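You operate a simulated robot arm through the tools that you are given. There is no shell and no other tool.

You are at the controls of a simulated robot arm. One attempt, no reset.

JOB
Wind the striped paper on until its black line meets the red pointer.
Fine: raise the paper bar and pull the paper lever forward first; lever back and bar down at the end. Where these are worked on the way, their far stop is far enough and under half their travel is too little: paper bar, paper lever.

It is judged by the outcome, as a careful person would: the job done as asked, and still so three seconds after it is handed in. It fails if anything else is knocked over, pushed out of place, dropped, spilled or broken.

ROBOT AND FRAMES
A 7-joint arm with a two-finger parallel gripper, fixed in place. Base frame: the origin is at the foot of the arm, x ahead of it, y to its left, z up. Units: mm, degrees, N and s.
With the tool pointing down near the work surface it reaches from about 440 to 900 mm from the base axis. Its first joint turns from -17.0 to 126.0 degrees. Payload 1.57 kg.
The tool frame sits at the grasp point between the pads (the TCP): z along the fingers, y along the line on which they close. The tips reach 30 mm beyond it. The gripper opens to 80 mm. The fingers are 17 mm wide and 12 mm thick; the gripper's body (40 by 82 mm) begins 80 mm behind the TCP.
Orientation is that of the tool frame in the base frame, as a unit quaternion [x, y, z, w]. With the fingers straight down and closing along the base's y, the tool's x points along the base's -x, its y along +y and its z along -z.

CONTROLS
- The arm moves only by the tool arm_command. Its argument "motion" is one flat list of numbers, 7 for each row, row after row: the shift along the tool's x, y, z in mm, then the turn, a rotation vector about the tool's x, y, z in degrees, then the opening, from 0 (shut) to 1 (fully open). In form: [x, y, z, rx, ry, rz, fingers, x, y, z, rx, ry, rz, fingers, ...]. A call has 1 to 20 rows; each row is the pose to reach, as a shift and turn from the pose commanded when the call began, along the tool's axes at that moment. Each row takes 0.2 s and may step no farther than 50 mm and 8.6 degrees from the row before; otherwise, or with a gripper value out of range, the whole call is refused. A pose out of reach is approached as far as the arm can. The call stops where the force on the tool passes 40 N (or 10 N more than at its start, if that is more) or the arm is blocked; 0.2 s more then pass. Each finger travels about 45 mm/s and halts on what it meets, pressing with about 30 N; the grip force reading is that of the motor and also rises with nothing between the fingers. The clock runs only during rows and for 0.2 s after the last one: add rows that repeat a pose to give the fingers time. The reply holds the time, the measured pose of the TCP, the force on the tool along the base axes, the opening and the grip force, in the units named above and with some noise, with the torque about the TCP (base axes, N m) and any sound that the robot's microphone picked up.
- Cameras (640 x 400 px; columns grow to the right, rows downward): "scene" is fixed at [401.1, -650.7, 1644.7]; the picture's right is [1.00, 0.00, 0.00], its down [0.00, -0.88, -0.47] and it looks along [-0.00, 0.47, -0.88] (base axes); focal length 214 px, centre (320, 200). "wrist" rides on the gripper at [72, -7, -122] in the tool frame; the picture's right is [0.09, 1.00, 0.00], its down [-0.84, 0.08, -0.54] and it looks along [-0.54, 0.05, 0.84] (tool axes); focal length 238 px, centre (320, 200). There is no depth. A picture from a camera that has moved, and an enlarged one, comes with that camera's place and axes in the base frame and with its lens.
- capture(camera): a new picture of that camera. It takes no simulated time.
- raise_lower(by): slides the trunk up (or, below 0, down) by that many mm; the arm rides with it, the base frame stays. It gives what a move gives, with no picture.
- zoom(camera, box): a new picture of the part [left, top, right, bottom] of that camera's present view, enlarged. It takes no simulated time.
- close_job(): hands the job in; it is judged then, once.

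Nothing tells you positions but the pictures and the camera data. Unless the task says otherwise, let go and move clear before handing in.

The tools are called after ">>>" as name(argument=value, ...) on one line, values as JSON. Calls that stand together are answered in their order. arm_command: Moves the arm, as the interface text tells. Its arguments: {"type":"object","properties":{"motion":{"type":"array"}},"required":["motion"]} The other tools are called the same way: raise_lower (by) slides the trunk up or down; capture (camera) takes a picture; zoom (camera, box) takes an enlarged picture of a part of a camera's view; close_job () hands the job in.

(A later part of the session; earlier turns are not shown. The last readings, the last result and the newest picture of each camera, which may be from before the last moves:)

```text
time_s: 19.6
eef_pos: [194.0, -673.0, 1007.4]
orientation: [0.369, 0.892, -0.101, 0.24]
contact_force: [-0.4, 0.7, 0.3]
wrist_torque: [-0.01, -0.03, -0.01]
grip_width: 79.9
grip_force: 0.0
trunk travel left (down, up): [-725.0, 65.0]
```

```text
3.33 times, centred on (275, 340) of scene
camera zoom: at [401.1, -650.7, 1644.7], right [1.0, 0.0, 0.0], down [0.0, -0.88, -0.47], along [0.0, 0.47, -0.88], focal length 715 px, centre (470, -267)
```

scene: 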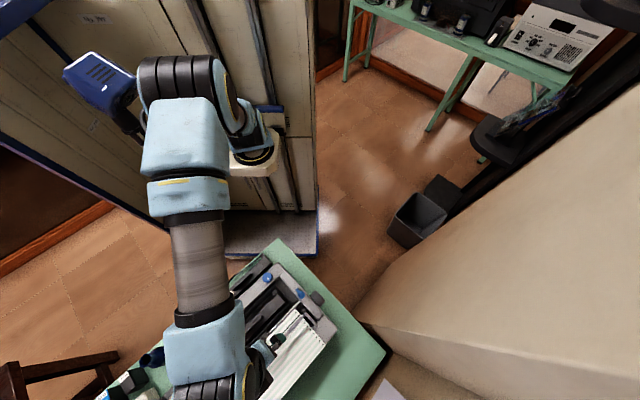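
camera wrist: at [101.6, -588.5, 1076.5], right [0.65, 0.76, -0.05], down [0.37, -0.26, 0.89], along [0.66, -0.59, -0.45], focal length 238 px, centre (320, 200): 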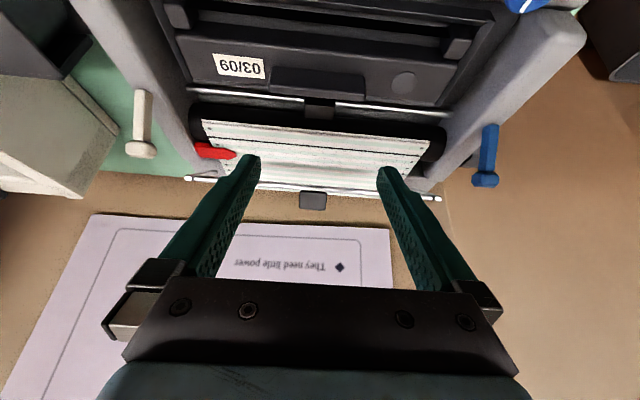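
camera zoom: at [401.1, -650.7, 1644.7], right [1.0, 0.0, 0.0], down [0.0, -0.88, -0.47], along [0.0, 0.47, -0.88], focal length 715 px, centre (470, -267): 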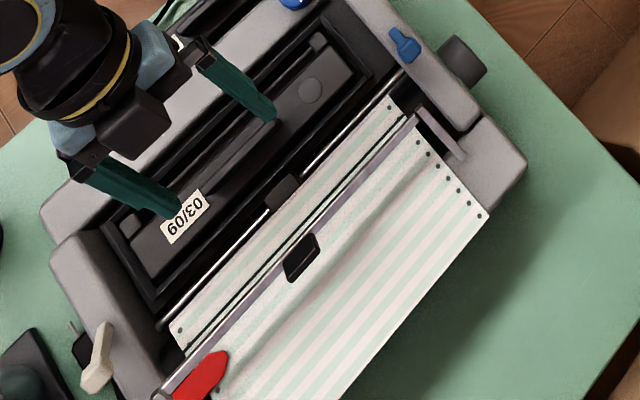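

The bar is at about 45–50°, up around 45 mm. I'll close the fingers and push it further up and back from the front side, gently.

>>> arm_command(motion=[-13.5, 0, 8.6, 0, 7.5, 0, 0.5, -27, 0, 17.3, 0, 15, 0, 0, -40.5, 0, 26, 0, 22.5, 0, 0, -54, 0, 34.6, 0, 30, 0, 0, -43, 0, 54, 0, 30, 0, 0, -31.5, 0, 73.6, 0, 30, 0, 0, -31.5, 0, 73.6, 0, 30, 0, 0])

>>> capture(camera="wrist")

>>> zoom(camera="scene", box=[200, 280, 350, 400])

```text
time_s: 21.2
eef_pos: [240.4, -718.5, 961.7]
orientation: [0.382, 0.924, -0.001, 0.001]
contact_force: [0.2, -0.5, -0.9]
wrist_torque: [0.0, -0.01, 0.03]
grip_width: 0.0
grip_force: 20.8
trunk travel left (down, up): [-725.0, 65.0]
```

```text
taken
camera wrist: at [183.1, -670.1, 1083.6], right [0.64, 0.77, 0.0], down [0.65, -0.53, 0.54], along [0.42, -0.35, -0.84], focal length 238 px, centre (320, 200)
```

wrist: 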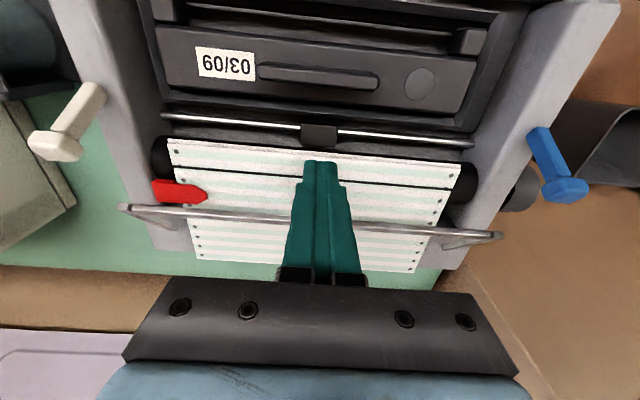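

```text
3.33 times, centred on (275, 340) of scene
camera zoom: at [401.1, -650.7, 1644.7], right [1.0, 0.0, 0.0], down [0.0, -0.88, -0.47], along [0.0, 0.47, -0.88], focal length 715 px, centre (470, -267)
```

zoom: 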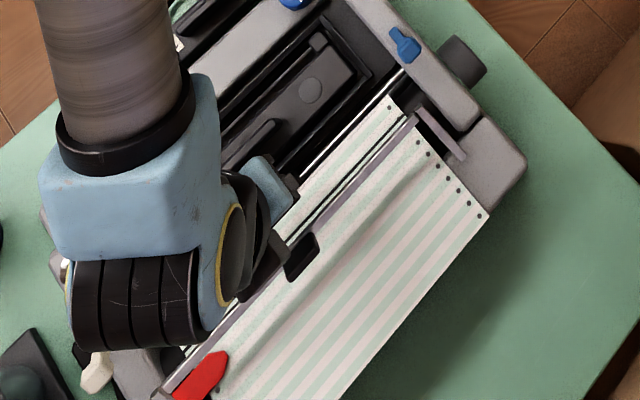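

>>> arm_command(motion=[-6, 0, 0, 0, 0, 0, 0, -12, 0, 0, 0, 0, 0, 0, -17, 0, 0, 0, 0, 0, 0, -22, 0, 0, 0, 0, 0, 0, -27, 0, 0, 0, 0, 0, 0, -32, 0, 0, 0, 0, 0, 0])

>>> capture(camera="wrist")

>>> zoom(camera="scene", box=[200, 280, 350, 400])

```text
time_s: 22.6
eef_pos: [260.5, -740.1, 959.7]
orientation: [0.383, 0.924, -0.002, 0.002]
contact_force: [-0.6, 1.7, 3.7]
wrist_torque: [-0.02, 0.1, -0.02]
grip_width: 0.0
grip_force: 21.2
trunk travel left (down, up): [-725.0, 65.0]
```

```text
taken
camera wrist: at [203.7, -692.7, 1081.7], right [0.64, 0.77, 0.0], down [0.65, -0.53, 0.55], along [0.42, -0.35, -0.84], focal length 238 px, centre (320, 200)
```

wrist: 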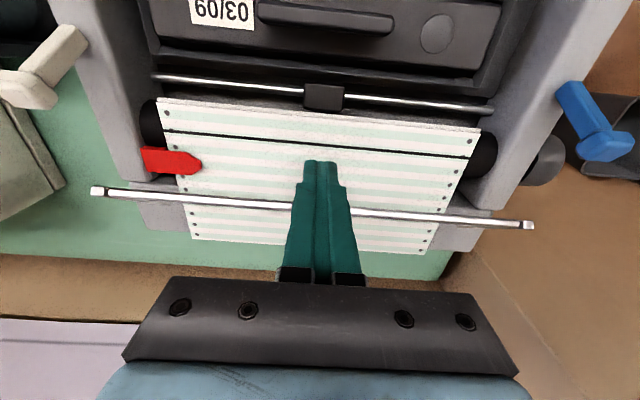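

```text
3.33 times, centred on (275, 340) of scene
camera zoom: at [401.1, -650.7, 1644.7], right [1.0, 0.0, 0.0], down [0.0, -0.88, -0.47], along [0.0, 0.47, -0.88], focal length 715 px, centre (470, -267)
```

zoom: 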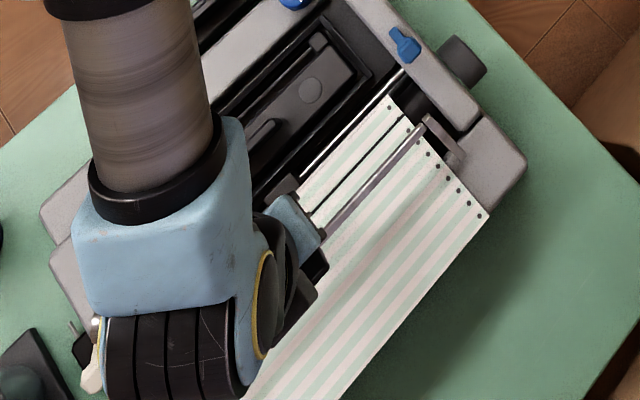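

>>> arm_command(motion=[-5, 0, 0, 0, 0, 0, 0, -10, 0, 0, 0, 0, 0, 0, -15, 0, 0, 0, 0, 0, 0, -20, 0, 0, 0, 0, 0, 0])

>>> capture(camera="wrist")

>>> zoom(camera="scene", box=[200, 280, 350, 400])

```text
time_s: 23.7
eef_pos: [266.7, -748.5, 959.2]
orientation: [0.385, 0.923, 0.005, -0.006]
contact_force: [-8.5, 14.8, 5.7]
wrist_torque: [-0.17, -0.17, 0.11]
grip_width: 0.2
grip_force: 21.5
trunk travel left (down, up): [-725.0, 65.0]
stopped in row 4: the force on the tool passed its limit at 44 N (the readings are from after the stop); the commanded pose is now the measured one
```

```text
taken
camera wrist: at [211.6, -702.6, 1082.4], right [0.64, 0.77, 0.0], down [0.65, -0.55, 0.53], along [0.41, -0.34, -0.85], focal length 238 px, centre (320, 200)
```

wrist: 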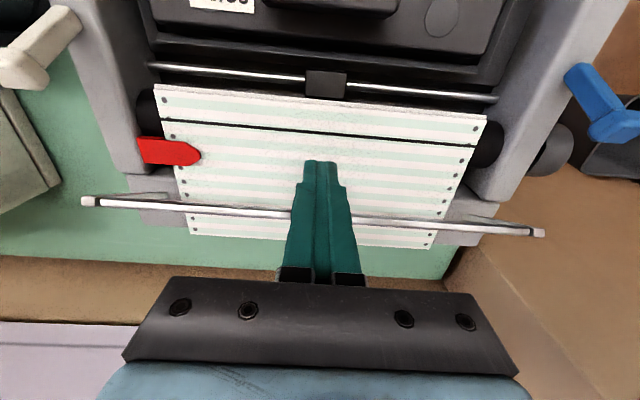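

```text
3.33 times, centred on (275, 340) of scene
camera zoom: at [401.1, -650.7, 1644.7], right [1.0, 0.0, 0.0], down [0.0, -0.88, -0.47], along [0.0, 0.47, -0.88], focal length 715 px, centre (470, -267)
```

zoom: 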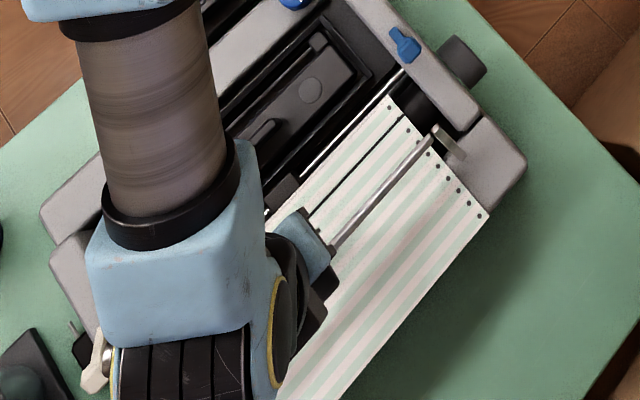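

The push met a firm stop at roughly 62° of travel, so the bar is at its far stop. I'll back off and look at the bar, levers and knob from above.

>>> arm_command(motion=[10, 0, 0, 0, 0, 0, 0, 25, 0, 0, 0, 0, 0, 0, 25, 0, -40, 0, 0, 0, 0, 25, 0, -80, 0, 0, 0, 0, 60, 0, -110, 0, 0, 0, 0.3, 95, 0, -110, 0, 0, 0, 0.3, 95, 0, -110, 0, 0, 0, 0.3])

>>> capture(camera="wrist")

>>> zoom(camera="wrist", box=[150, 70, 470, 270])

>>> zoom(camera="scene", box=[200, 280, 350, 400])

```text
time_s: 25.3
eef_pos: [200.3, -685.4, 1068.7]
orientation: [0.384, 0.923, 0.003, -0.004]
contact_force: [-0.2, -0.6, -0.3]
wrist_torque: [-0.01, 0.01, 0.03]
grip_width: 24.2
grip_force: 0.0
trunk travel left (down, up): [-725.0, 65.0]
```

```text
taken
camera wrist: at [145.2, -640.0, 1191.8], right [0.64, 0.77, 0.0], down [0.65, -0.54, 0.53], along [0.41, -0.34, -0.85], focal length 238 px, centre (320, 200)
```

wrist: 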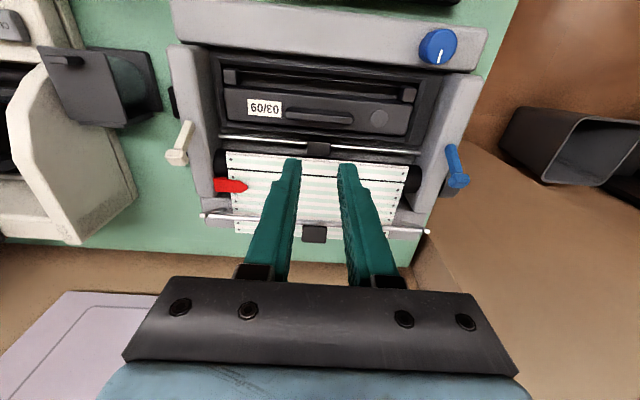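

```text
2.00 times, centred on (310, 170) of wrist
camera zoom: at [145.2, -640.0, 1191.8], right [0.64, 0.77, 0.0], down [0.65, -0.54, 0.53], along [0.41, -0.34, -0.85], focal length 477 px, centre (340, 260)
```

zoom: 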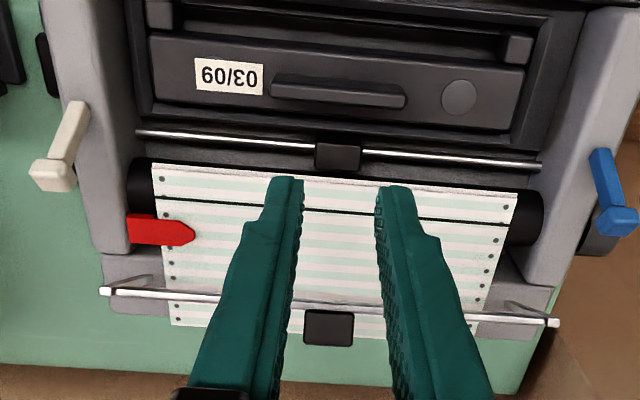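

```text
3.33 times, centred on (275, 340) of scene
camera zoom: at [401.1, -650.7, 1644.7], right [1.0, 0.0, 0.0], down [0.0, -0.88, -0.47], along [0.0, 0.47, -0.88], focal length 715 px, centre (470, -267)
```

zoom: 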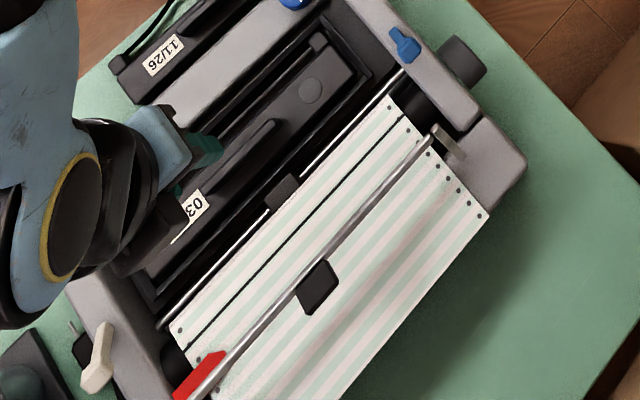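

The bar is up and stays there. Next I'll try the beige lever: position closed fingers behind its head and check alignment before descending.

>>> arm_command(motion=[-17.3, -38.9, 7, 0, 0, 0, 0, -34.6, -77.8, 14, 0, 0, 0, 0, -52, -116.6, 21, 0, 0, 0, 0, -69.3, -155.5, 29, 0, 0, 0, 0, -69.3, -155.5, 29, 0, 0, 0, 0, -69.3, -155.5, 29, 0, 0, 0, 0])

>>> capture(camera="wrist")

>>> capture(camera="scene")

```text
time_s: 26.7
eef_pos: [142.5, -846.4, 1036.2]
orientation: [0.383, 0.924, 0.004, -0.005]
contact_force: [0.3, -0.3, -0.6]
wrist_torque: [0.0, 0.01, 0.02]
grip_width: 0.0
grip_force: 21.1
trunk travel left (down, up): [-725.0, 65.0]
```

```text
taken
camera wrist: at [87.9, -799.8, 1159.8], right [0.64, 0.77, 0.0], down [0.65, -0.54, 0.53], along [0.41, -0.34, -0.85], focal length 238 px, centre (320, 200)
```

wrist: 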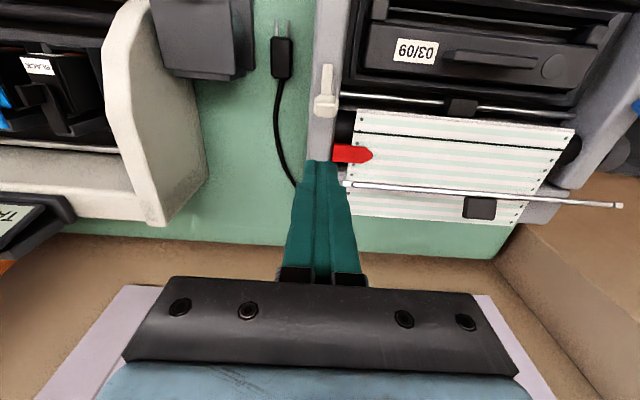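

```text
taken
```

scene: 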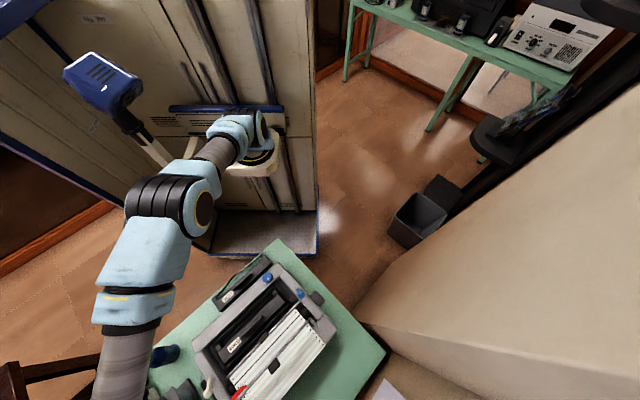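

>>> arm_command(motion=[0, 0, 35, 0, 0, 0, 0, 0, 0, 68, 0, 0, 0, 0, 0, 0, 68, 0, 0, 0, 0, 4, 0, 68, 0, 0, 0, 0, 9, 0, 68, 0, 0, 0, 0, 14, 0, 68, 0, 0, 0, 0])

>>> zoom(camera="wrist", box=[220, 60, 420, 200])

```text
time_s: 28.1
eef_pos: [132.5, -833.4, 972.1]
orientation: [0.384, 0.923, 0.003, -0.003]
contact_force: [1.6, -1.4, 2.3]
wrist_torque: [-0.05, -0.02, 0.0]
grip_width: 0.2
grip_force: 21.4
trunk travel left (down, up): [-725.0, 65.0]
```

```text
2.86 times, centred on (320, 130) of wrist
camera zoom: at [76.3, -786.9, 1093.8], right [0.64, 0.77, 0.0], down [0.65, -0.54, 0.53], along [0.41, -0.34, -0.85], focal length 681 px, centre (320, 400)
```

zoom: 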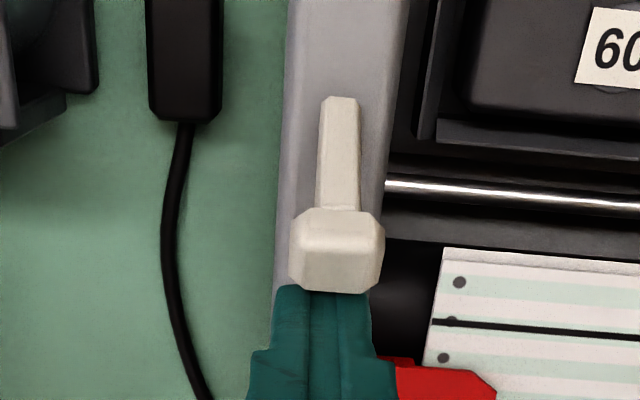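

>>> arm_command(motion=[6, 0, 0, 0, 0, 0, 0, 12, 0, 0, 0, 0, 0, 0, 18, 0, 0, 0, 0, 0, 0, 24, 0, 0, 0, 0, 0, 0, 30, 0, 0, 0, 0, 0, 0])

>>> zoom(camera="wrist", box=[220, 60, 420, 200])

```text
time_s: 29.3
eef_pos: [109.6, -812.1, 972.4]
orientation: [0.384, 0.923, 0.003, -0.004]
contact_force: [0.5, 0.5, 0.3]
wrist_torque: [-0.02, 0.01, 0.01]
grip_width: 0.2
grip_force: 21.7
trunk travel left (down, up): [-725.0, 65.0]
```

```text
2.86 times, centred on (320, 130) of wrist
camera zoom: at [54.3, -765.7, 1096.1], right [0.64, 0.77, 0.0], down [0.65, -0.54, 0.53], along [0.41, -0.34, -0.85], focal length 681 px, centre (320, 400)
```

zoom: 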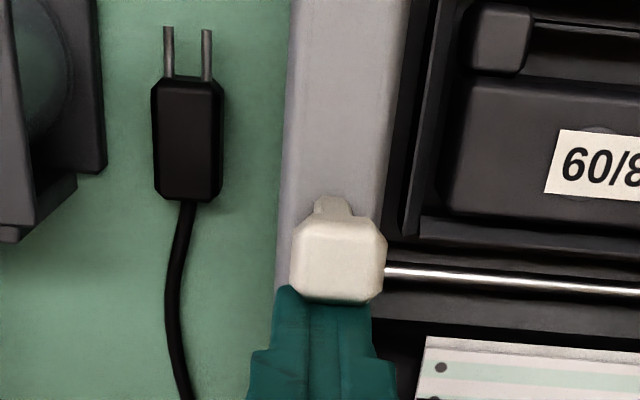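

>>> arm_command(motion=[6, 0, 0, 0, 0, 0, 0, 12, 0, 0, 0, 0, 0, 0, 18, 0, 0, 0, 0, 0, 0, 23, 0, 0, 0, 0, 0, 0, 28, 0, 0, 0, 0, 0, 0])

>>> capture(camera="wrist")

>>> zoom(camera="wrist", box=[220, 60, 420, 200])

```text
time_s: 30.5
eef_pos: [95.5, -795.1, 974.2]
orientation: [0.382, 0.924, -0.001, -0.001]
contact_force: [22.2, -32.8, -8.2]
wrist_torque: [-1.15, -0.39, 0.04]
grip_width: 0.0
grip_force: 21.3
trunk travel left (down, up): [-725.0, 65.0]
```

```text
taken
camera wrist: at [39.5, -748.6, 1096.1], right [0.64, 0.77, 0.0], down [0.65, -0.54, 0.54], along [0.42, -0.35, -0.84], focal length 238 px, centre (320, 200)
```

wrist: 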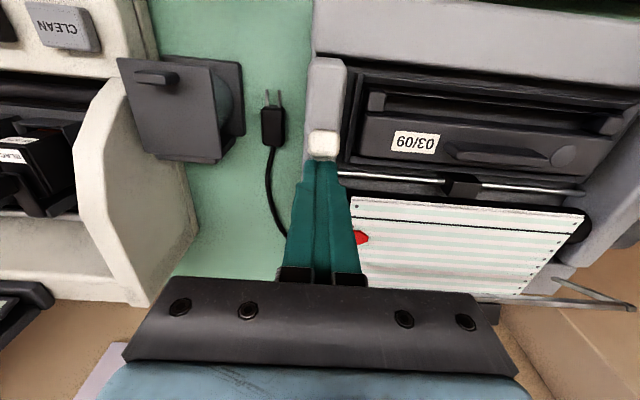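

```text
2.86 times, centred on (320, 130) of wrist
camera zoom: at [39.5, -748.6, 1096.1], right [0.64, 0.77, 0.0], down [0.65, -0.54, 0.54], along [0.42, -0.35, -0.84], focal length 681 px, centre (320, 400)
```

zoom: 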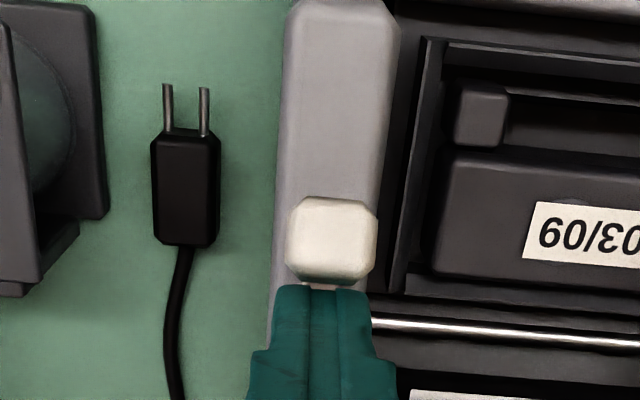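

The beige lever has reached its forward stop. I'll back off and look for what it changed.

>>> arm_command(motion=[-8, 0, 0, 0, 0, 0, 0, -20, 0, 0, 0, 0, 0, 0, -20, 0, -40, 0, 0, 0, 0, -20, 0, -80, 0, 0, 0, 0, 0, 40, -100, 0, 0, 0, 0, 20, 80, -100, 0, 0, 0, 0, 40, 120, -100, 0, 0, 0, 0, 60, 160, -100, 0, 0, 0, 0.3, 60, 160, -100, 0, 0, 0, 0.3, 60, 160, -100, 0, 0, 0, 0.3])

>>> capture(camera="wrist")

>>> zoom(camera="wrist", box=[150, 70, 470, 270])

>>> zoom(camera="scene", box=[200, 280, 350, 400])

```text
time_s: 32.7
eef_pos: [160.6, -636.2, 1075.7]
orientation: [0.383, 0.924, 0.002, -0.004]
contact_force: [0.2, 0.4, -0.7]
wrist_torque: [0.05, -0.01, -0.04]
grip_width: 24.3
grip_force: 0.1
trunk travel left (down, up): [-725.0, 65.0]
```

```text
taken
camera wrist: at [105.8, -589.6, 1198.1], right [0.64, 0.77, 0.0], down [0.65, -0.54, 0.53], along [0.41, -0.34, -0.85], focal length 238 px, centre (320, 200)
```

wrist: 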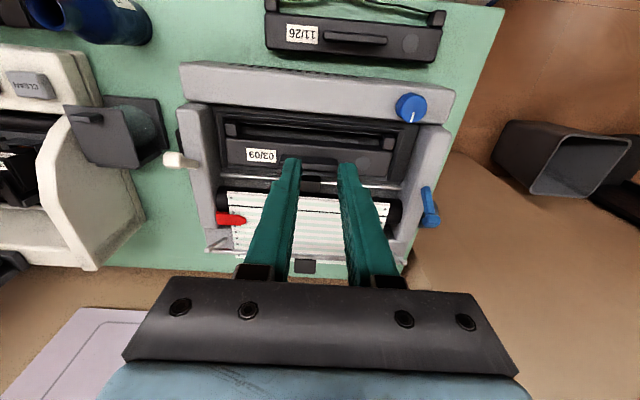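

```text
2.00 times, centred on (310, 170) of wrist
camera zoom: at [105.8, -589.6, 1198.1], right [0.64, 0.77, 0.0], down [0.65, -0.54, 0.53], along [0.41, -0.34, -0.85], focal length 477 px, centre (340, 260)
```

zoom: 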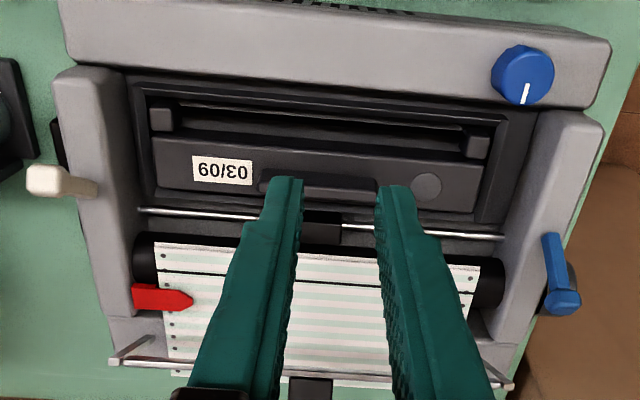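

```text
3.33 times, centred on (275, 340) of scene
camera zoom: at [401.1, -650.7, 1644.7], right [1.0, 0.0, 0.0], down [0.0, -0.88, -0.47], along [0.0, 0.47, -0.88], focal length 715 px, centre (470, -267)
```

zoom: 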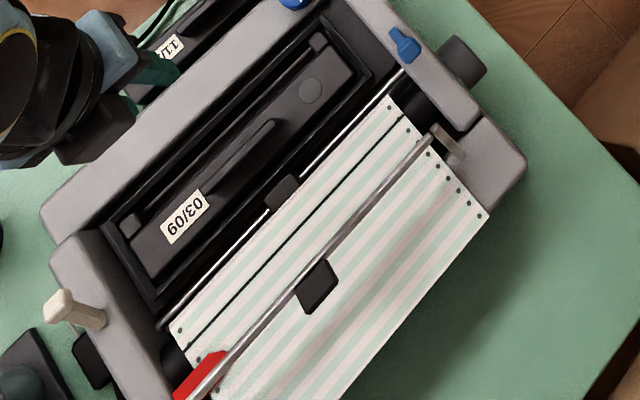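

The beige lever is now fully forward, and nothing else has changed visibly. Next is the dark platen knob at the far end. I'll move above it and turn the tool 90° so the camera looks in from outside.

>>> arm_command(motion=[-12, 16, 0, 0, 0, 8.2, 0.3, -24, 33, 0, 0, 0, 16.4, 0.3, -37, 50, 0, 0, 0, 24.6, 0.5, -50, 67, 0, 0, 0, 32.8, 0.6, -63, 84, 0, 0, 0, 41, 0.7, -76, 101, 0, 0, 0, 49.2, 0.8, -89, 119, 0, 0, 0, 57.4, 0.8, -102, 136, 0, 0, 0, 65.6, 0.8, -115, 153, 0, 0, 0, 73.8, 0.8, -128, 171, 0, 0, 0, 82, 0.8, -141, 188, 0, 0, 0, 90, 0.8, -141, 188, 0, 0, 0, 90, 0.8, -141, 188, 0, 0, 0, 90, 0.8])

>>> capture(camera="wrist")

>>> capture(camera="scene")

```text
time_s: 35.5
eef_pos: [394.2, -603.8, 1072.7]
orientation: [0.924, 0.382, 0.0, -0.004]
contact_force: [0.2, 0.1, -0.1]
wrist_torque: [0.0, 0.02, -0.02]
grip_width: 64.0
grip_force: 0.0
trunk travel left (down, up): [-725.0, 65.0]
```

```text
taken
camera wrist: at [440.9, -548.7, 1194.3], right [0.77, -0.64, -0.01], down [-0.54, -0.65, 0.54], along [-0.35, -0.41, -0.84], focal length 238 px, centre (320, 200)
```

wrist: 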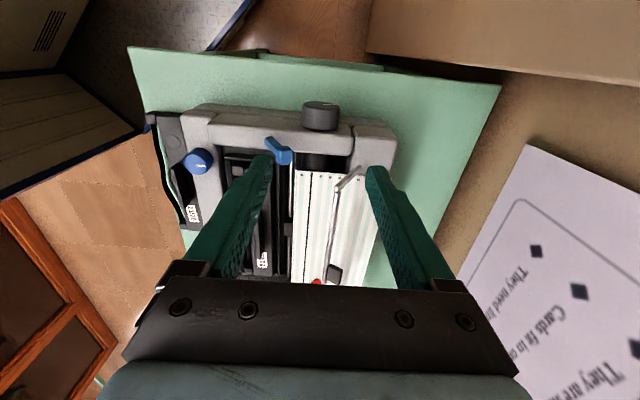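

```text
taken
```

scene: 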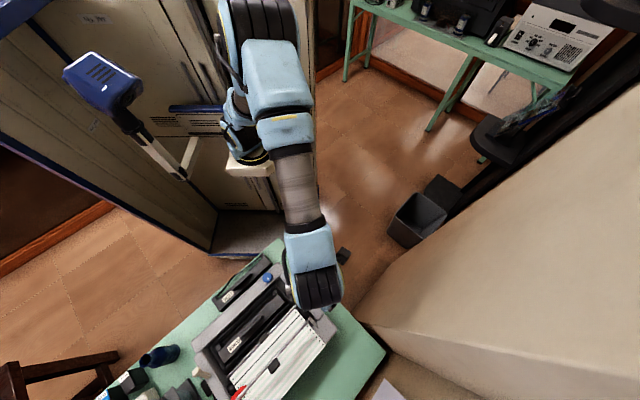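

>>> zoom(camera="wrist", box=[260, 80, 420, 200])

>>> zoom(camera="scene", box=[200, 280, 350, 400])

>>> zoom(camera="wrist", box=[270, 160, 380, 290])

```text
3.33 times, centred on (340, 140) of wrist
camera zoom: at [440.9, -548.7, 1194.3], right [0.77, -0.64, -0.01], down [-0.54, -0.65, 0.54], along [-0.35, -0.41, -0.84], focal length 794 px, centre (253, 400)
```

zoom: 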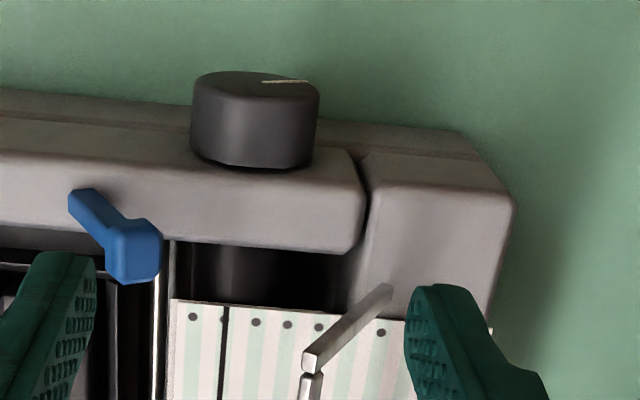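

```text
3.33 times, centred on (275, 340) of scene
camera zoom: at [401.1, -650.7, 1644.7], right [1.0, 0.0, 0.0], down [0.0, -0.88, -0.47], along [0.0, 0.47, -0.88], focal length 715 px, centre (470, -267)
```

zoom: 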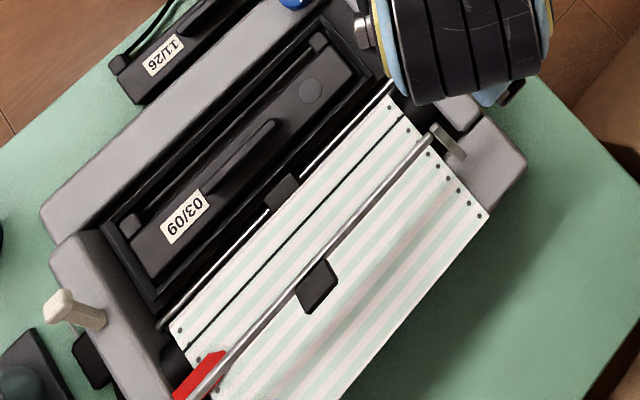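

```text
3.08 times, centred on (325, 225) of wrist
camera zoom: at [440.9, -548.7, 1194.3], right [0.77, -0.64, -0.01], down [-0.54, -0.65, 0.54], along [-0.35, -0.41, -0.84], focal length 733 px, centre (305, 123)
```

zoom: 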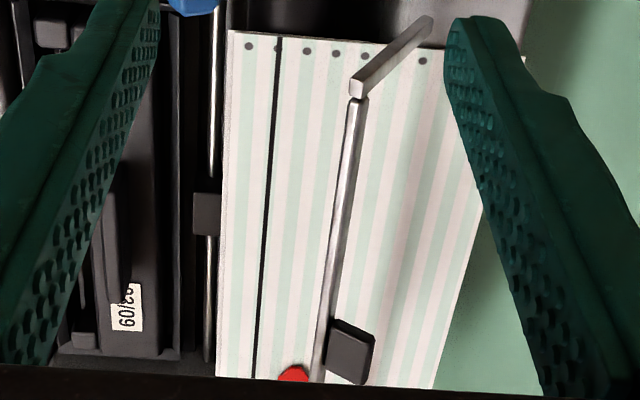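

The knob (about 47 mm diameter, 25 mm long, with a pale index mark) sits near (395, -602). I'll take a lower look along its axis to get its height.

>>> arm_command(motion=[20, 0, 20, 0, -7.5, 0, 0.8, 40, 0, 45, 0, -15, 0, 0.8, 60, 0, 75, 0, -22.5, 0, 0.8, 80, 0, 113, 0, -30, 0, 0.8, 80, 0, 113, 0, -30, 0, 0.8, 80, 0, 113, 0, -30, 0, 0.8])

>>> capture(camera="wrist")

>>> zoom(camera="wrist", box=[220, 90, 420, 240])

```text
time_s: 36.9
eef_pos: [449.7, -545.2, 959.1]
orientation: [0.893, 0.37, -0.239, 0.094]
contact_force: [-0.8, 0.1, 0.4]
wrist_torque: [-0.01, -0.04, -0.01]
grip_width: 64.0
grip_force: 0.1
trunk travel left (down, up): [-725.0, 65.0]
```

```text
taken
camera wrist: at [531.2, -453.5, 1028.4], right [0.76, -0.65, -0.06], down [-0.26, -0.38, 0.89], along [-0.6, -0.66, -0.46], focal length 238 px, centre (320, 200)
```

wrist: 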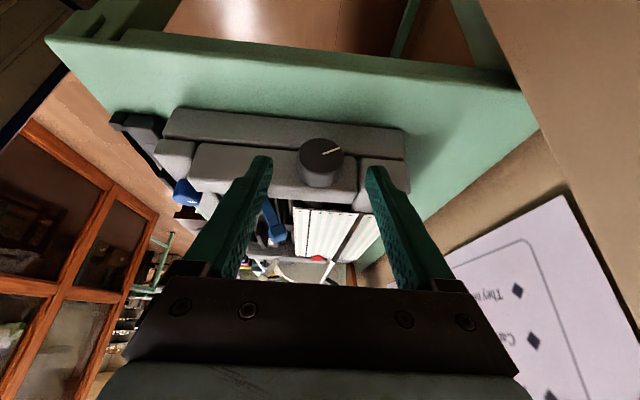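

```text
2.67 times, centred on (320, 165) of wrist
camera zoom: at [531.2, -453.5, 1028.4], right [0.76, -0.65, -0.06], down [-0.26, -0.38, 0.89], along [-0.6, -0.66, -0.46], focal length 636 px, centre (320, 293)
```

zoom: 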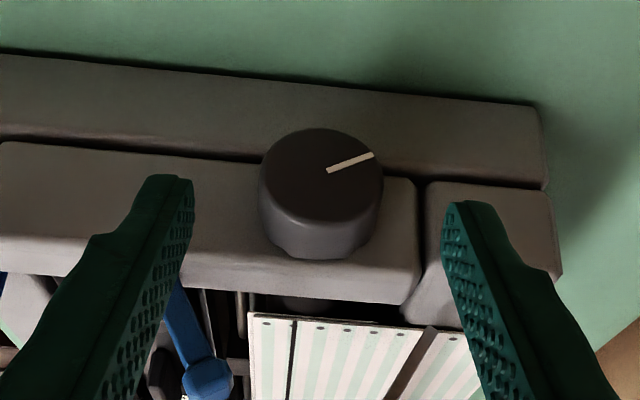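

The knob axis is at about z = 882, b = 703 and the outer face at u = -134, with the table near z = 811. I'll come upright above the knob and check alignment before gripping across its diameter.

>>> arm_command(motion=[-15, 0, -26, 0, 7.5, 0, 0.85, -42.3, 0, -33.3, 0, 15, 0, 0.85, -59, 0, -12.1, 0, 22.5, 0, 0.85, -74.9, 0, 13.2, 0, 30, 0, 0.85, -74.9, 0, 13.2, 0, 30, 0, 0.85, -74.9, 0, 13.2, 0, 30, 0, 0.85])

>>> capture(camera="wrist")

>>> zoom(camera="wrist", box=[220, 60, 420, 210])

```text
time_s: 38.3
eef_pos: [398.9, -597.4, 986.1]
orientation: [0.924, 0.382, -0.002, -0.005]
contact_force: [0.0, 0.3, -1.1]
wrist_torque: [0.01, 0.02, -0.04]
grip_width: 67.8
grip_force: 0.0
trunk travel left (down, up): [-725.0, 65.0]
```

```text
taken
camera wrist: at [445.8, -541.9, 1108.1], right [0.77, -0.64, -0.01], down [-0.54, -0.65, 0.54], along [-0.35, -0.41, -0.84], focal length 238 px, centre (320, 200)
```

wrist: 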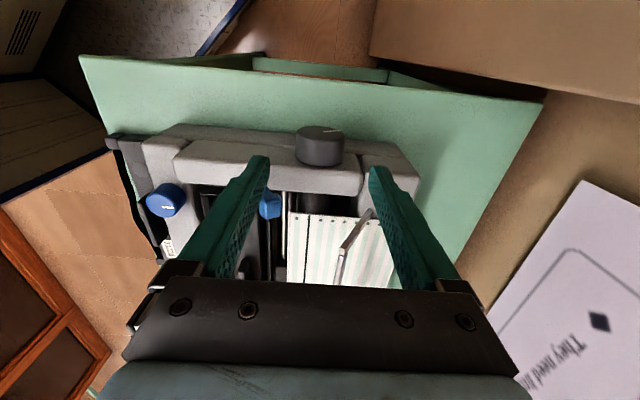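

```text
2.67 times, centred on (320, 135) of wrist
camera zoom: at [445.8, -541.9, 1108.1], right [0.77, -0.64, -0.01], down [-0.54, -0.65, 0.54], along [-0.35, -0.41, -0.84], focal length 636 px, centre (320, 373)
```

zoom: 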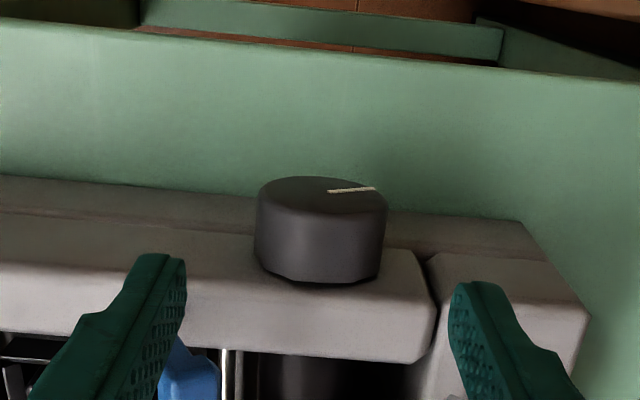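

>>> arm_command(motion=[0, -9, 10, -7, 0, 0, 0.85, 0, -18, 20, -14, 0, 0, 0.85, 0, -27.8, 29, -20, 0, 0, 0.85, 0, -21, 48, -20, 0, 0, 0.85, 0, -14, 66.5, -20, 0, 0, 0.85, 0, -7, 85, -20, 0, 0, 0.85, 0, -0.4, 104, -20, 0, 0, 0.85, 0, -0.4, 104, -20, 0, 0, 0.85])

>>> capture(camera="wrist")

>>> zoom(camera="scene", box=[200, 270, 350, 390])

```text
time_s: 40.0
eef_pos: [399.2, -595.8, 887.4]
orientation: [0.911, 0.375, 0.065, 0.16]
contact_force: [-8.5, 18.5, 29.5]
wrist_torque: [-1.24, 0.9, -0.91]
grip_width: 68.5
grip_force: 0.1
trunk travel left (down, up): [-725.0, 65.0]
stopped in row 8: the force on the tool passed its limit at 46 N (the readings are from after the stop); the commanded pose is now the measured one
```

```text
taken
camera wrist: at [415.9, -510.6, 999.7], right [0.73, -0.6, 0.34], down [-0.67, -0.51, 0.54], along [-0.15, -0.62, -0.77], focal length 238 px, centre (320, 200)
```

wrist: 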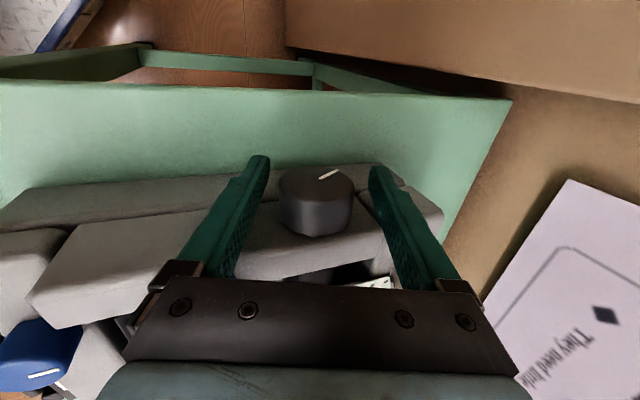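

```text
3.33 times, centred on (275, 330) of scene
camera zoom: at [401.1, -650.7, 1644.7], right [1.0, 0.0, 0.0], down [0.0, -0.88, -0.47], along [0.0, 0.47, -0.88], focal length 715 px, centre (470, -233)
```

zoom: 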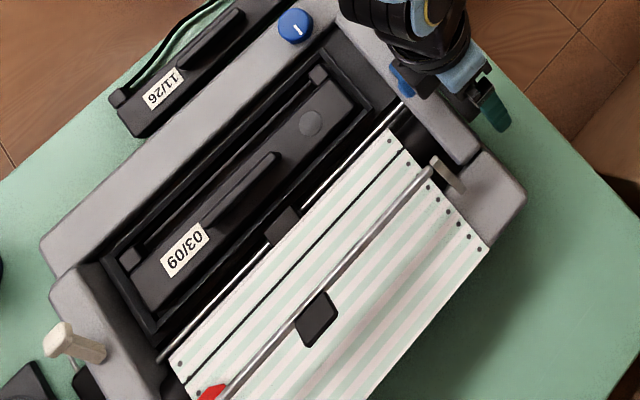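

Something touched on the way down: the torque points to the gripper body resting on the blue lever's head. I'll back straight out and check that lever.

>>> arm_command(motion=[0, 0, -15, 0, 0, 0, 0.85, 0, 0, -40, 0, 0, 0, 0.85, 0, 0, -75, 0, 0, 0, 0.85, 0, 14, -95, 7, 0, 0, 0.85, 0, 22, -95, 14, 0, 0, 0.85, 0, 30, -95, 20, 0, 0, 0.85, 0, 30, -95, 20, 0, 0, 0.85])

>>> capture(camera="wrist")

>>> zoom(camera="wrist", box=[220, 60, 420, 210])

>>> zoom(camera="scene", box=[200, 270, 350, 390])

```text
time_s: 41.6
eef_pos: [394.2, -595.4, 985.8]
orientation: [0.925, 0.381, -0.001, -0.002]
contact_force: [-0.6, -0.2, -0.8]
wrist_torque: [-0.03, -0.02, 0.01]
grip_width: 67.9
grip_force: 0.0
trunk travel left (down, up): [-725.0, 65.0]
```

```text
taken
camera wrist: at [441.9, -537.9, 1107.1], right [0.77, -0.64, -0.01], down [-0.54, -0.65, 0.54], along [-0.35, -0.41, -0.84], focal length 238 px, centre (320, 200)
```

wrist: 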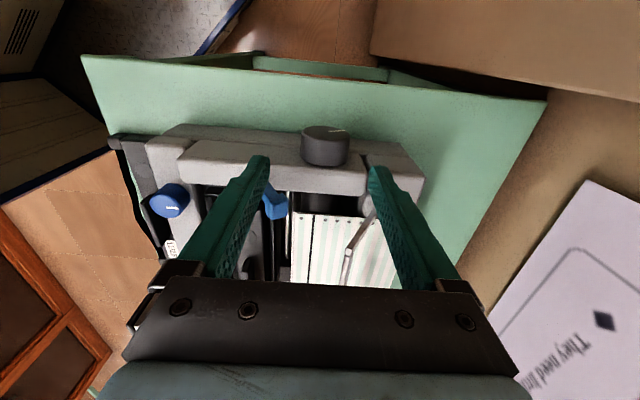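

```text
2.67 times, centred on (320, 135) of wrist
camera zoom: at [441.9, -537.9, 1107.1], right [0.77, -0.64, -0.01], down [-0.54, -0.65, 0.54], along [-0.35, -0.41, -0.84], focal length 636 px, centre (320, 373)
```

zoom: 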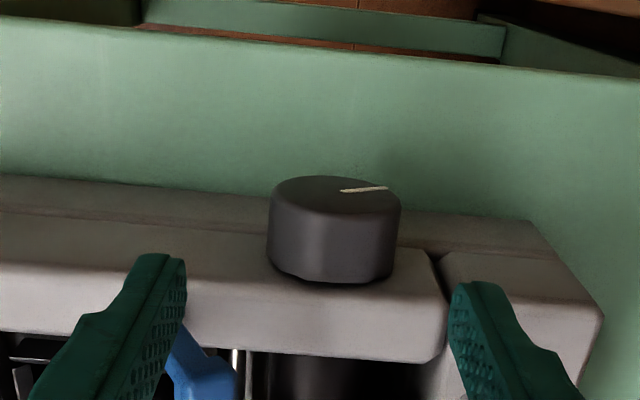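

```text
3.33 times, centred on (275, 330) of scene
camera zoom: at [401.1, -650.7, 1644.7], right [1.0, 0.0, 0.0], down [0.0, -0.88, -0.47], along [0.0, 0.47, -0.88], focal length 715 px, centre (470, -233)
```

zoom: 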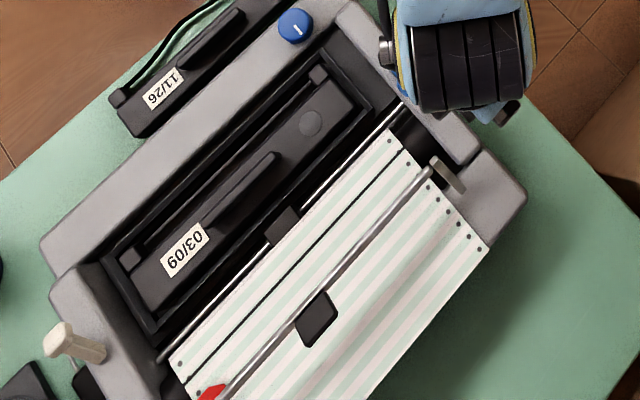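

The lever and printer look undisturbed. This time I'll come in upright, leaning slightly away from the blue lever, and grip the knob.

>>> arm_command(motion=[3.2, 0, 20, 5, 0, 0, 0.85, 3.2, 1.5, 45, 5, 0, 0, 0.85, 3.2, 3, 70, 5, 0, 0, 0.85, 3.2, 4, 88, 5, 0, 0, 0.85, 3.2, 4.3, 100, 5, 0, 0, 0.85, 3.2, 4.3, 100, 5, 0, 0, 0.85])

>>> zoom(camera="wrist", box=[220, 60, 420, 210])

```text
time_s: 43.0
eef_pos: [401.6, -596.6, 884.8]
orientation: [0.924, 0.381, -0.017, -0.042]
contact_force: [0.9, 0.0, -0.3]
wrist_torque: [0.01, -0.03, 0.02]
grip_width: 67.8
grip_force: 0.0
trunk travel left (down, up): [-725.0, 65.0]
```

```text
2.67 times, centred on (320, 135) of wrist
camera zoom: at [455.2, -547.8, 1007.6], right [0.76, -0.64, -0.09], down [-0.5, -0.68, 0.53], along [-0.4, -0.36, -0.84], focal length 636 px, centre (320, 373)
```

zoom: 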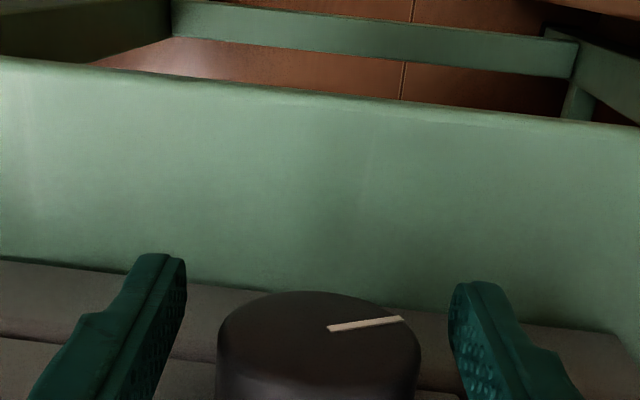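

>>> arm_command(motion=[0, -1, 0, 0, 0, 0, 0.7, 0, -1, 0, 0, 0, 0, 0.6, 0, -1, 0, 0, 0, 0, 0.4, 0, -1, 0, 0, 0, 0, 0.4, 0, -1, 0, 0, 0, 0, 0.4])

>>> zoom(camera="wrist", box=[220, 100, 420, 250])

```text
time_s: 44.2
eef_pos: [400.2, -595.9, 885.4]
orientation: [0.923, 0.382, -0.019, -0.041]
contact_force: [15.6, -16.2, -2.6]
wrist_torque: [-0.25, 0.01, 0.22]
grip_width: 46.4
grip_force: 38.3
trunk travel left (down, up): [-725.0, 65.0]
```

```text
2.67 times, centred on (320, 175) of wrist
camera zoom: at [455.0, -547.6, 1007.3], right [0.77, -0.64, -0.09], down [-0.5, -0.68, 0.53], along [-0.4, -0.36, -0.84], focal length 636 px, centre (320, 267)
```

zoom: 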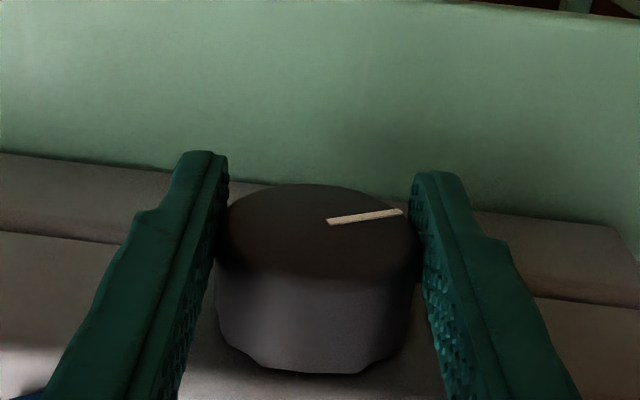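

The knob is gripped. I'll turn it slightly (top toward the back) and watch whether the paper moves the right way.

>>> arm_command(motion=[0, 1.5, 0, 0, 0, 0, 0.4, 0, 1.8, 0, 4, 0, 0, 0.4, 0, 2, 0, 8, 0, 0, 0.4, 0, 2.2, 0.1, 12, 0, 0, 0.4, 0, 2.4, 0.2, 16, 0, 0, 0.4, 0, 2.4, 0.2, 16, 0, 0, 0.4])

>>> zoom(camera="wrist", box=[220, 100, 420, 250])

>>> zoom(camera="scene", box=[200, 280, 350, 400])

```text
time_s: 45.6
eef_pos: [403.3, -597.8, 884.0]
orientation: [0.909, 0.375, -0.07, -0.169]
contact_force: [11.3, -22.7, 15.5]
wrist_torque: [-0.1, -0.06, -0.03]
grip_width: 46.3
grip_force: 45.1
trunk travel left (down, up): [-725.0, 65.0]
```

```text
2.67 times, centred on (320, 175) of wrist
camera zoom: at [480.1, -572.7, 1000.3], right [0.72, -0.59, -0.36], down [-0.4, -0.78, 0.48], along [-0.56, -0.2, -0.8], focal length 636 px, centre (320, 267)
```

zoom: 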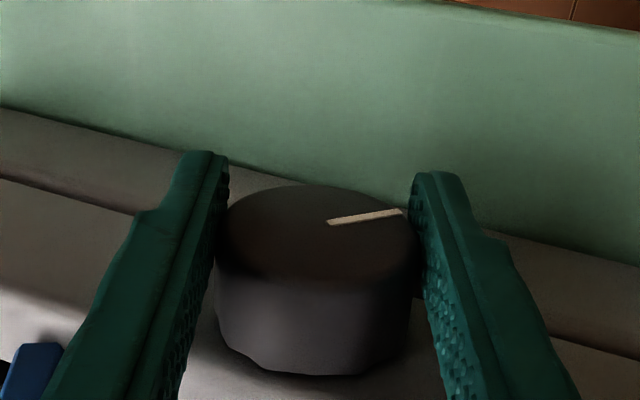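

```text
3.33 times, centred on (275, 340) of scene
camera zoom: at [401.1, -650.7, 1644.7], right [1.0, 0.0, 0.0], down [0.0, -0.88, -0.47], along [0.0, 0.47, -0.88], focal length 715 px, centre (470, -267)
```

zoom: 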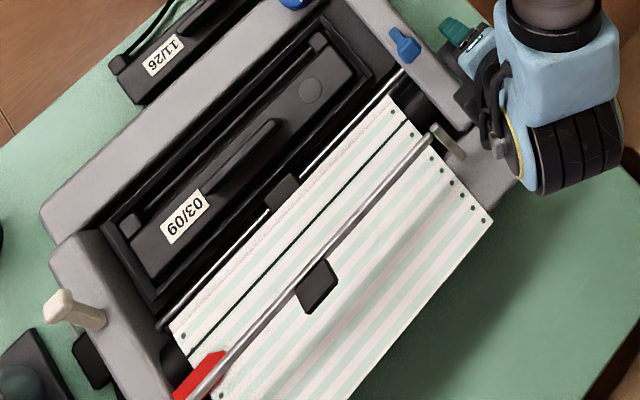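

The knob turns with the gripper and the paper advances in the right direction. I'll measure the line-to-pointer distance more precisely.

>>> zoom(camera="scene", box=[222, 360, 286, 400])

>>> zoom(camera="scene", box=[290, 295, 354, 335])

```text
10.00 times, centred on (254, 380) of scene
camera zoom: at [401.1, -650.7, 1644.7], right [1.0, 0.0, 0.0], down [0.0, -0.88, -0.47], along [0.0, 0.47, -0.88], focal length 2145 px, centre (980, -1600)
```

zoom: 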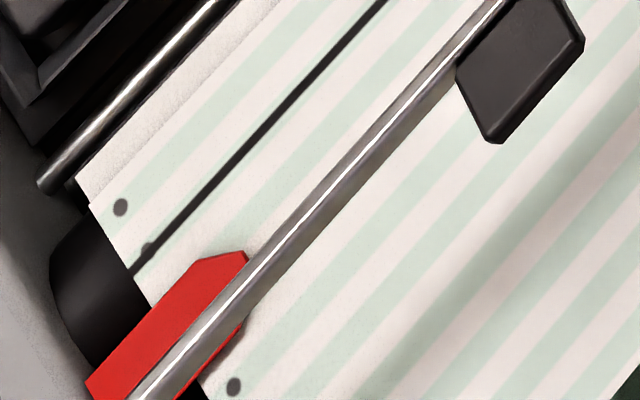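

```text
10.00 times, centred on (322, 315) of scene
camera zoom: at [401.1, -650.7, 1644.7], right [1.0, 0.0, 0.0], down [0.0, -0.88, -0.47], along [0.0, 0.47, -0.88], focal length 2145 px, centre (300, -950)
```

zoom: 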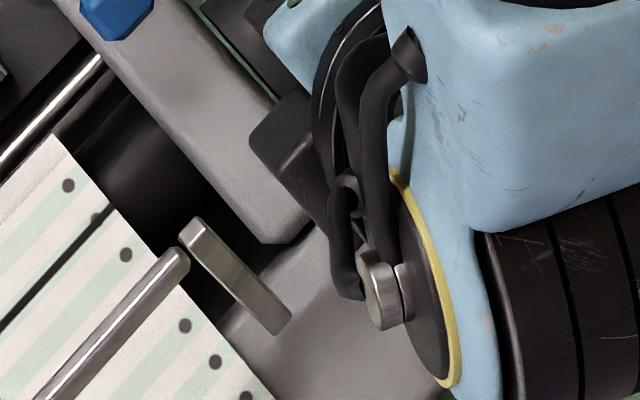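

About 19 mm remains, and 16° of turn moved the paper about 6 mm. I'll continue the same stroke another ~28°.

>>> arm_command(motion=[0, 1, -1, 4, 0, 0, 0.4, 0, 1, -1.2, 8, 0, 0, 0.4, 0, 1.2, -1.2, 12, 0, 0, 0.4, 0, 1.2, -1.2, 16, 0, 0, 0.4, 0, 1.2, -1.2, 16, 0, 0, 0.4])

>>> zoom(camera="wrist", box=[220, 100, 420, 250])

>>> zoom(camera="scene", box=[222, 360, 286, 400])

>>> capture(camera="scene")

```text
time_s: 46.8
eef_pos: [403.1, -599.1, 883.5]
orientation: [0.876, 0.362, -0.122, -0.295]
contact_force: [5.3, -25.5, 2.0]
wrist_torque: [-0.62, 0.5, 0.75]
grip_width: 46.3
grip_force: 45.9
trunk travel left (down, up): [-725.0, 65.0]
```

```text
2.67 times, centred on (320, 175) of wrist
camera zoom: at [502.9, -595.7, 984.3], right [0.62, -0.5, -0.6], down [-0.32, -0.87, 0.39], along [-0.71, -0.05, -0.7], focal length 636 px, centre (320, 267)
```

zoom: 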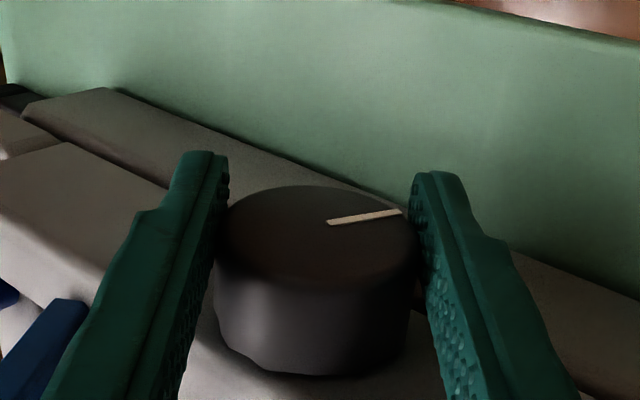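

```text
10.00 times, centred on (254, 380) of scene
camera zoom: at [401.1, -650.7, 1644.7], right [1.0, 0.0, 0.0], down [0.0, -0.88, -0.47], along [0.0, 0.47, -0.88], focal length 2145 px, centre (980, -1600)
```

zoom: 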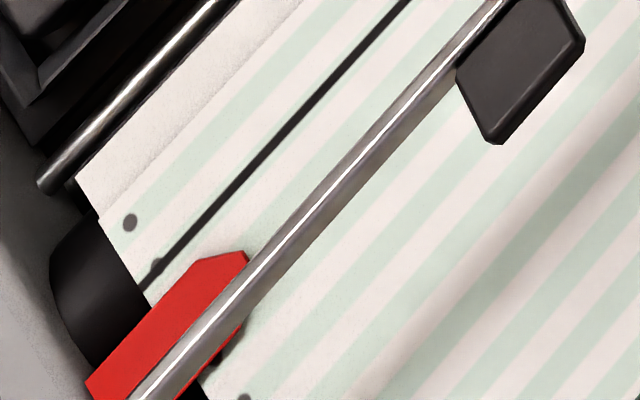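

```text
taken
```

scene: 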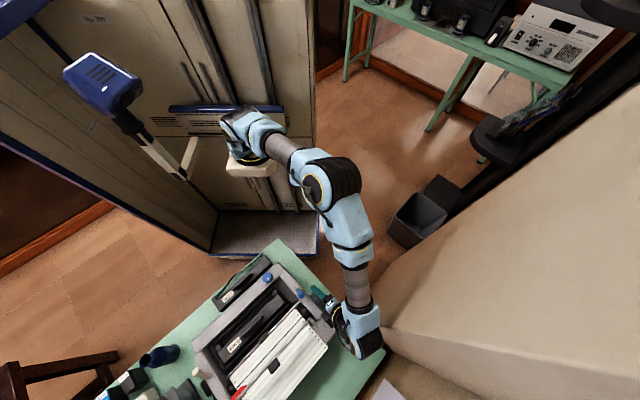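

The paper moved about 4.4 mm for the last 16°, leaving around 15 mm (about 53°). I'd rather not lean closer to the pillar, so I'll release, rock back and regrip for another stroke.

>>> arm_command(motion=[0, 0, 0, 0, 0, 0, 0.6, 0, 0, 0, 0, 0, 0, 0.85, 0, 0, 0, 0, 0, 0, 0.85, 0, 0, 0, -8, 0, 0, 0.85, 0, 0, 0, -16, 0, 0, 0.85, 0, 0, 0, -24, 0, 0, 0.85, 0, 0, 0, -32, 0, 0, 0.85, 0, 0, 0, -32, 0, 0, 0.85])

>>> zoom(camera="wrist", box=[220, 100, 420, 250])

>>> zoom(camera="scene", box=[222, 360, 286, 400])

```text
time_s: 48.6
eef_pos: [404.1, -596.6, 884.6]
orientation: [0.924, 0.38, -0.018, -0.043]
contact_force: [-0.5, -0.5, 0.3]
wrist_torque: [0.06, 0.03, 0.01]
grip_width: 67.8
grip_force: 0.0
trunk travel left (down, up): [-725.0, 65.0]
```

```text
2.67 times, centred on (320, 175) of wrist
camera zoom: at [457.6, -547.8, 1006.9], right [0.76, -0.64, -0.09], down [-0.5, -0.68, 0.53], along [-0.4, -0.36, -0.84], focal length 636 px, centre (320, 267)
```

zoom: 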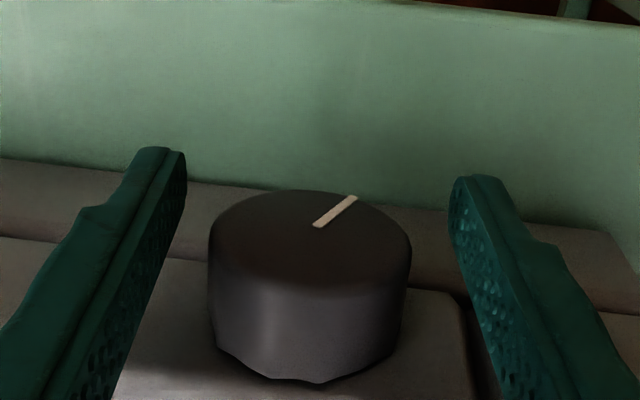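

```text
10.00 times, centred on (254, 380) of scene
camera zoom: at [401.1, -650.7, 1644.7], right [1.0, 0.0, 0.0], down [0.0, -0.88, -0.47], along [0.0, 0.47, -0.88], focal length 2145 px, centre (980, -1600)
```

zoom: 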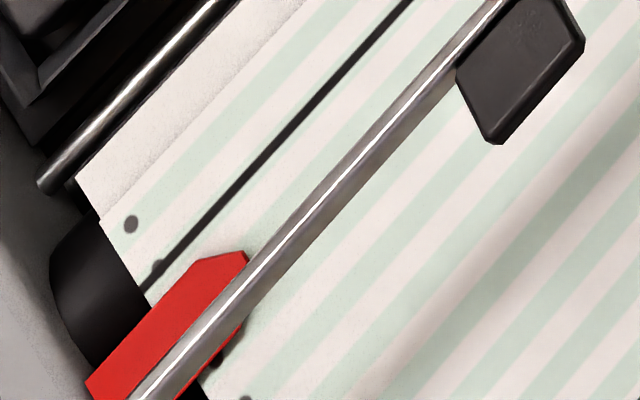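

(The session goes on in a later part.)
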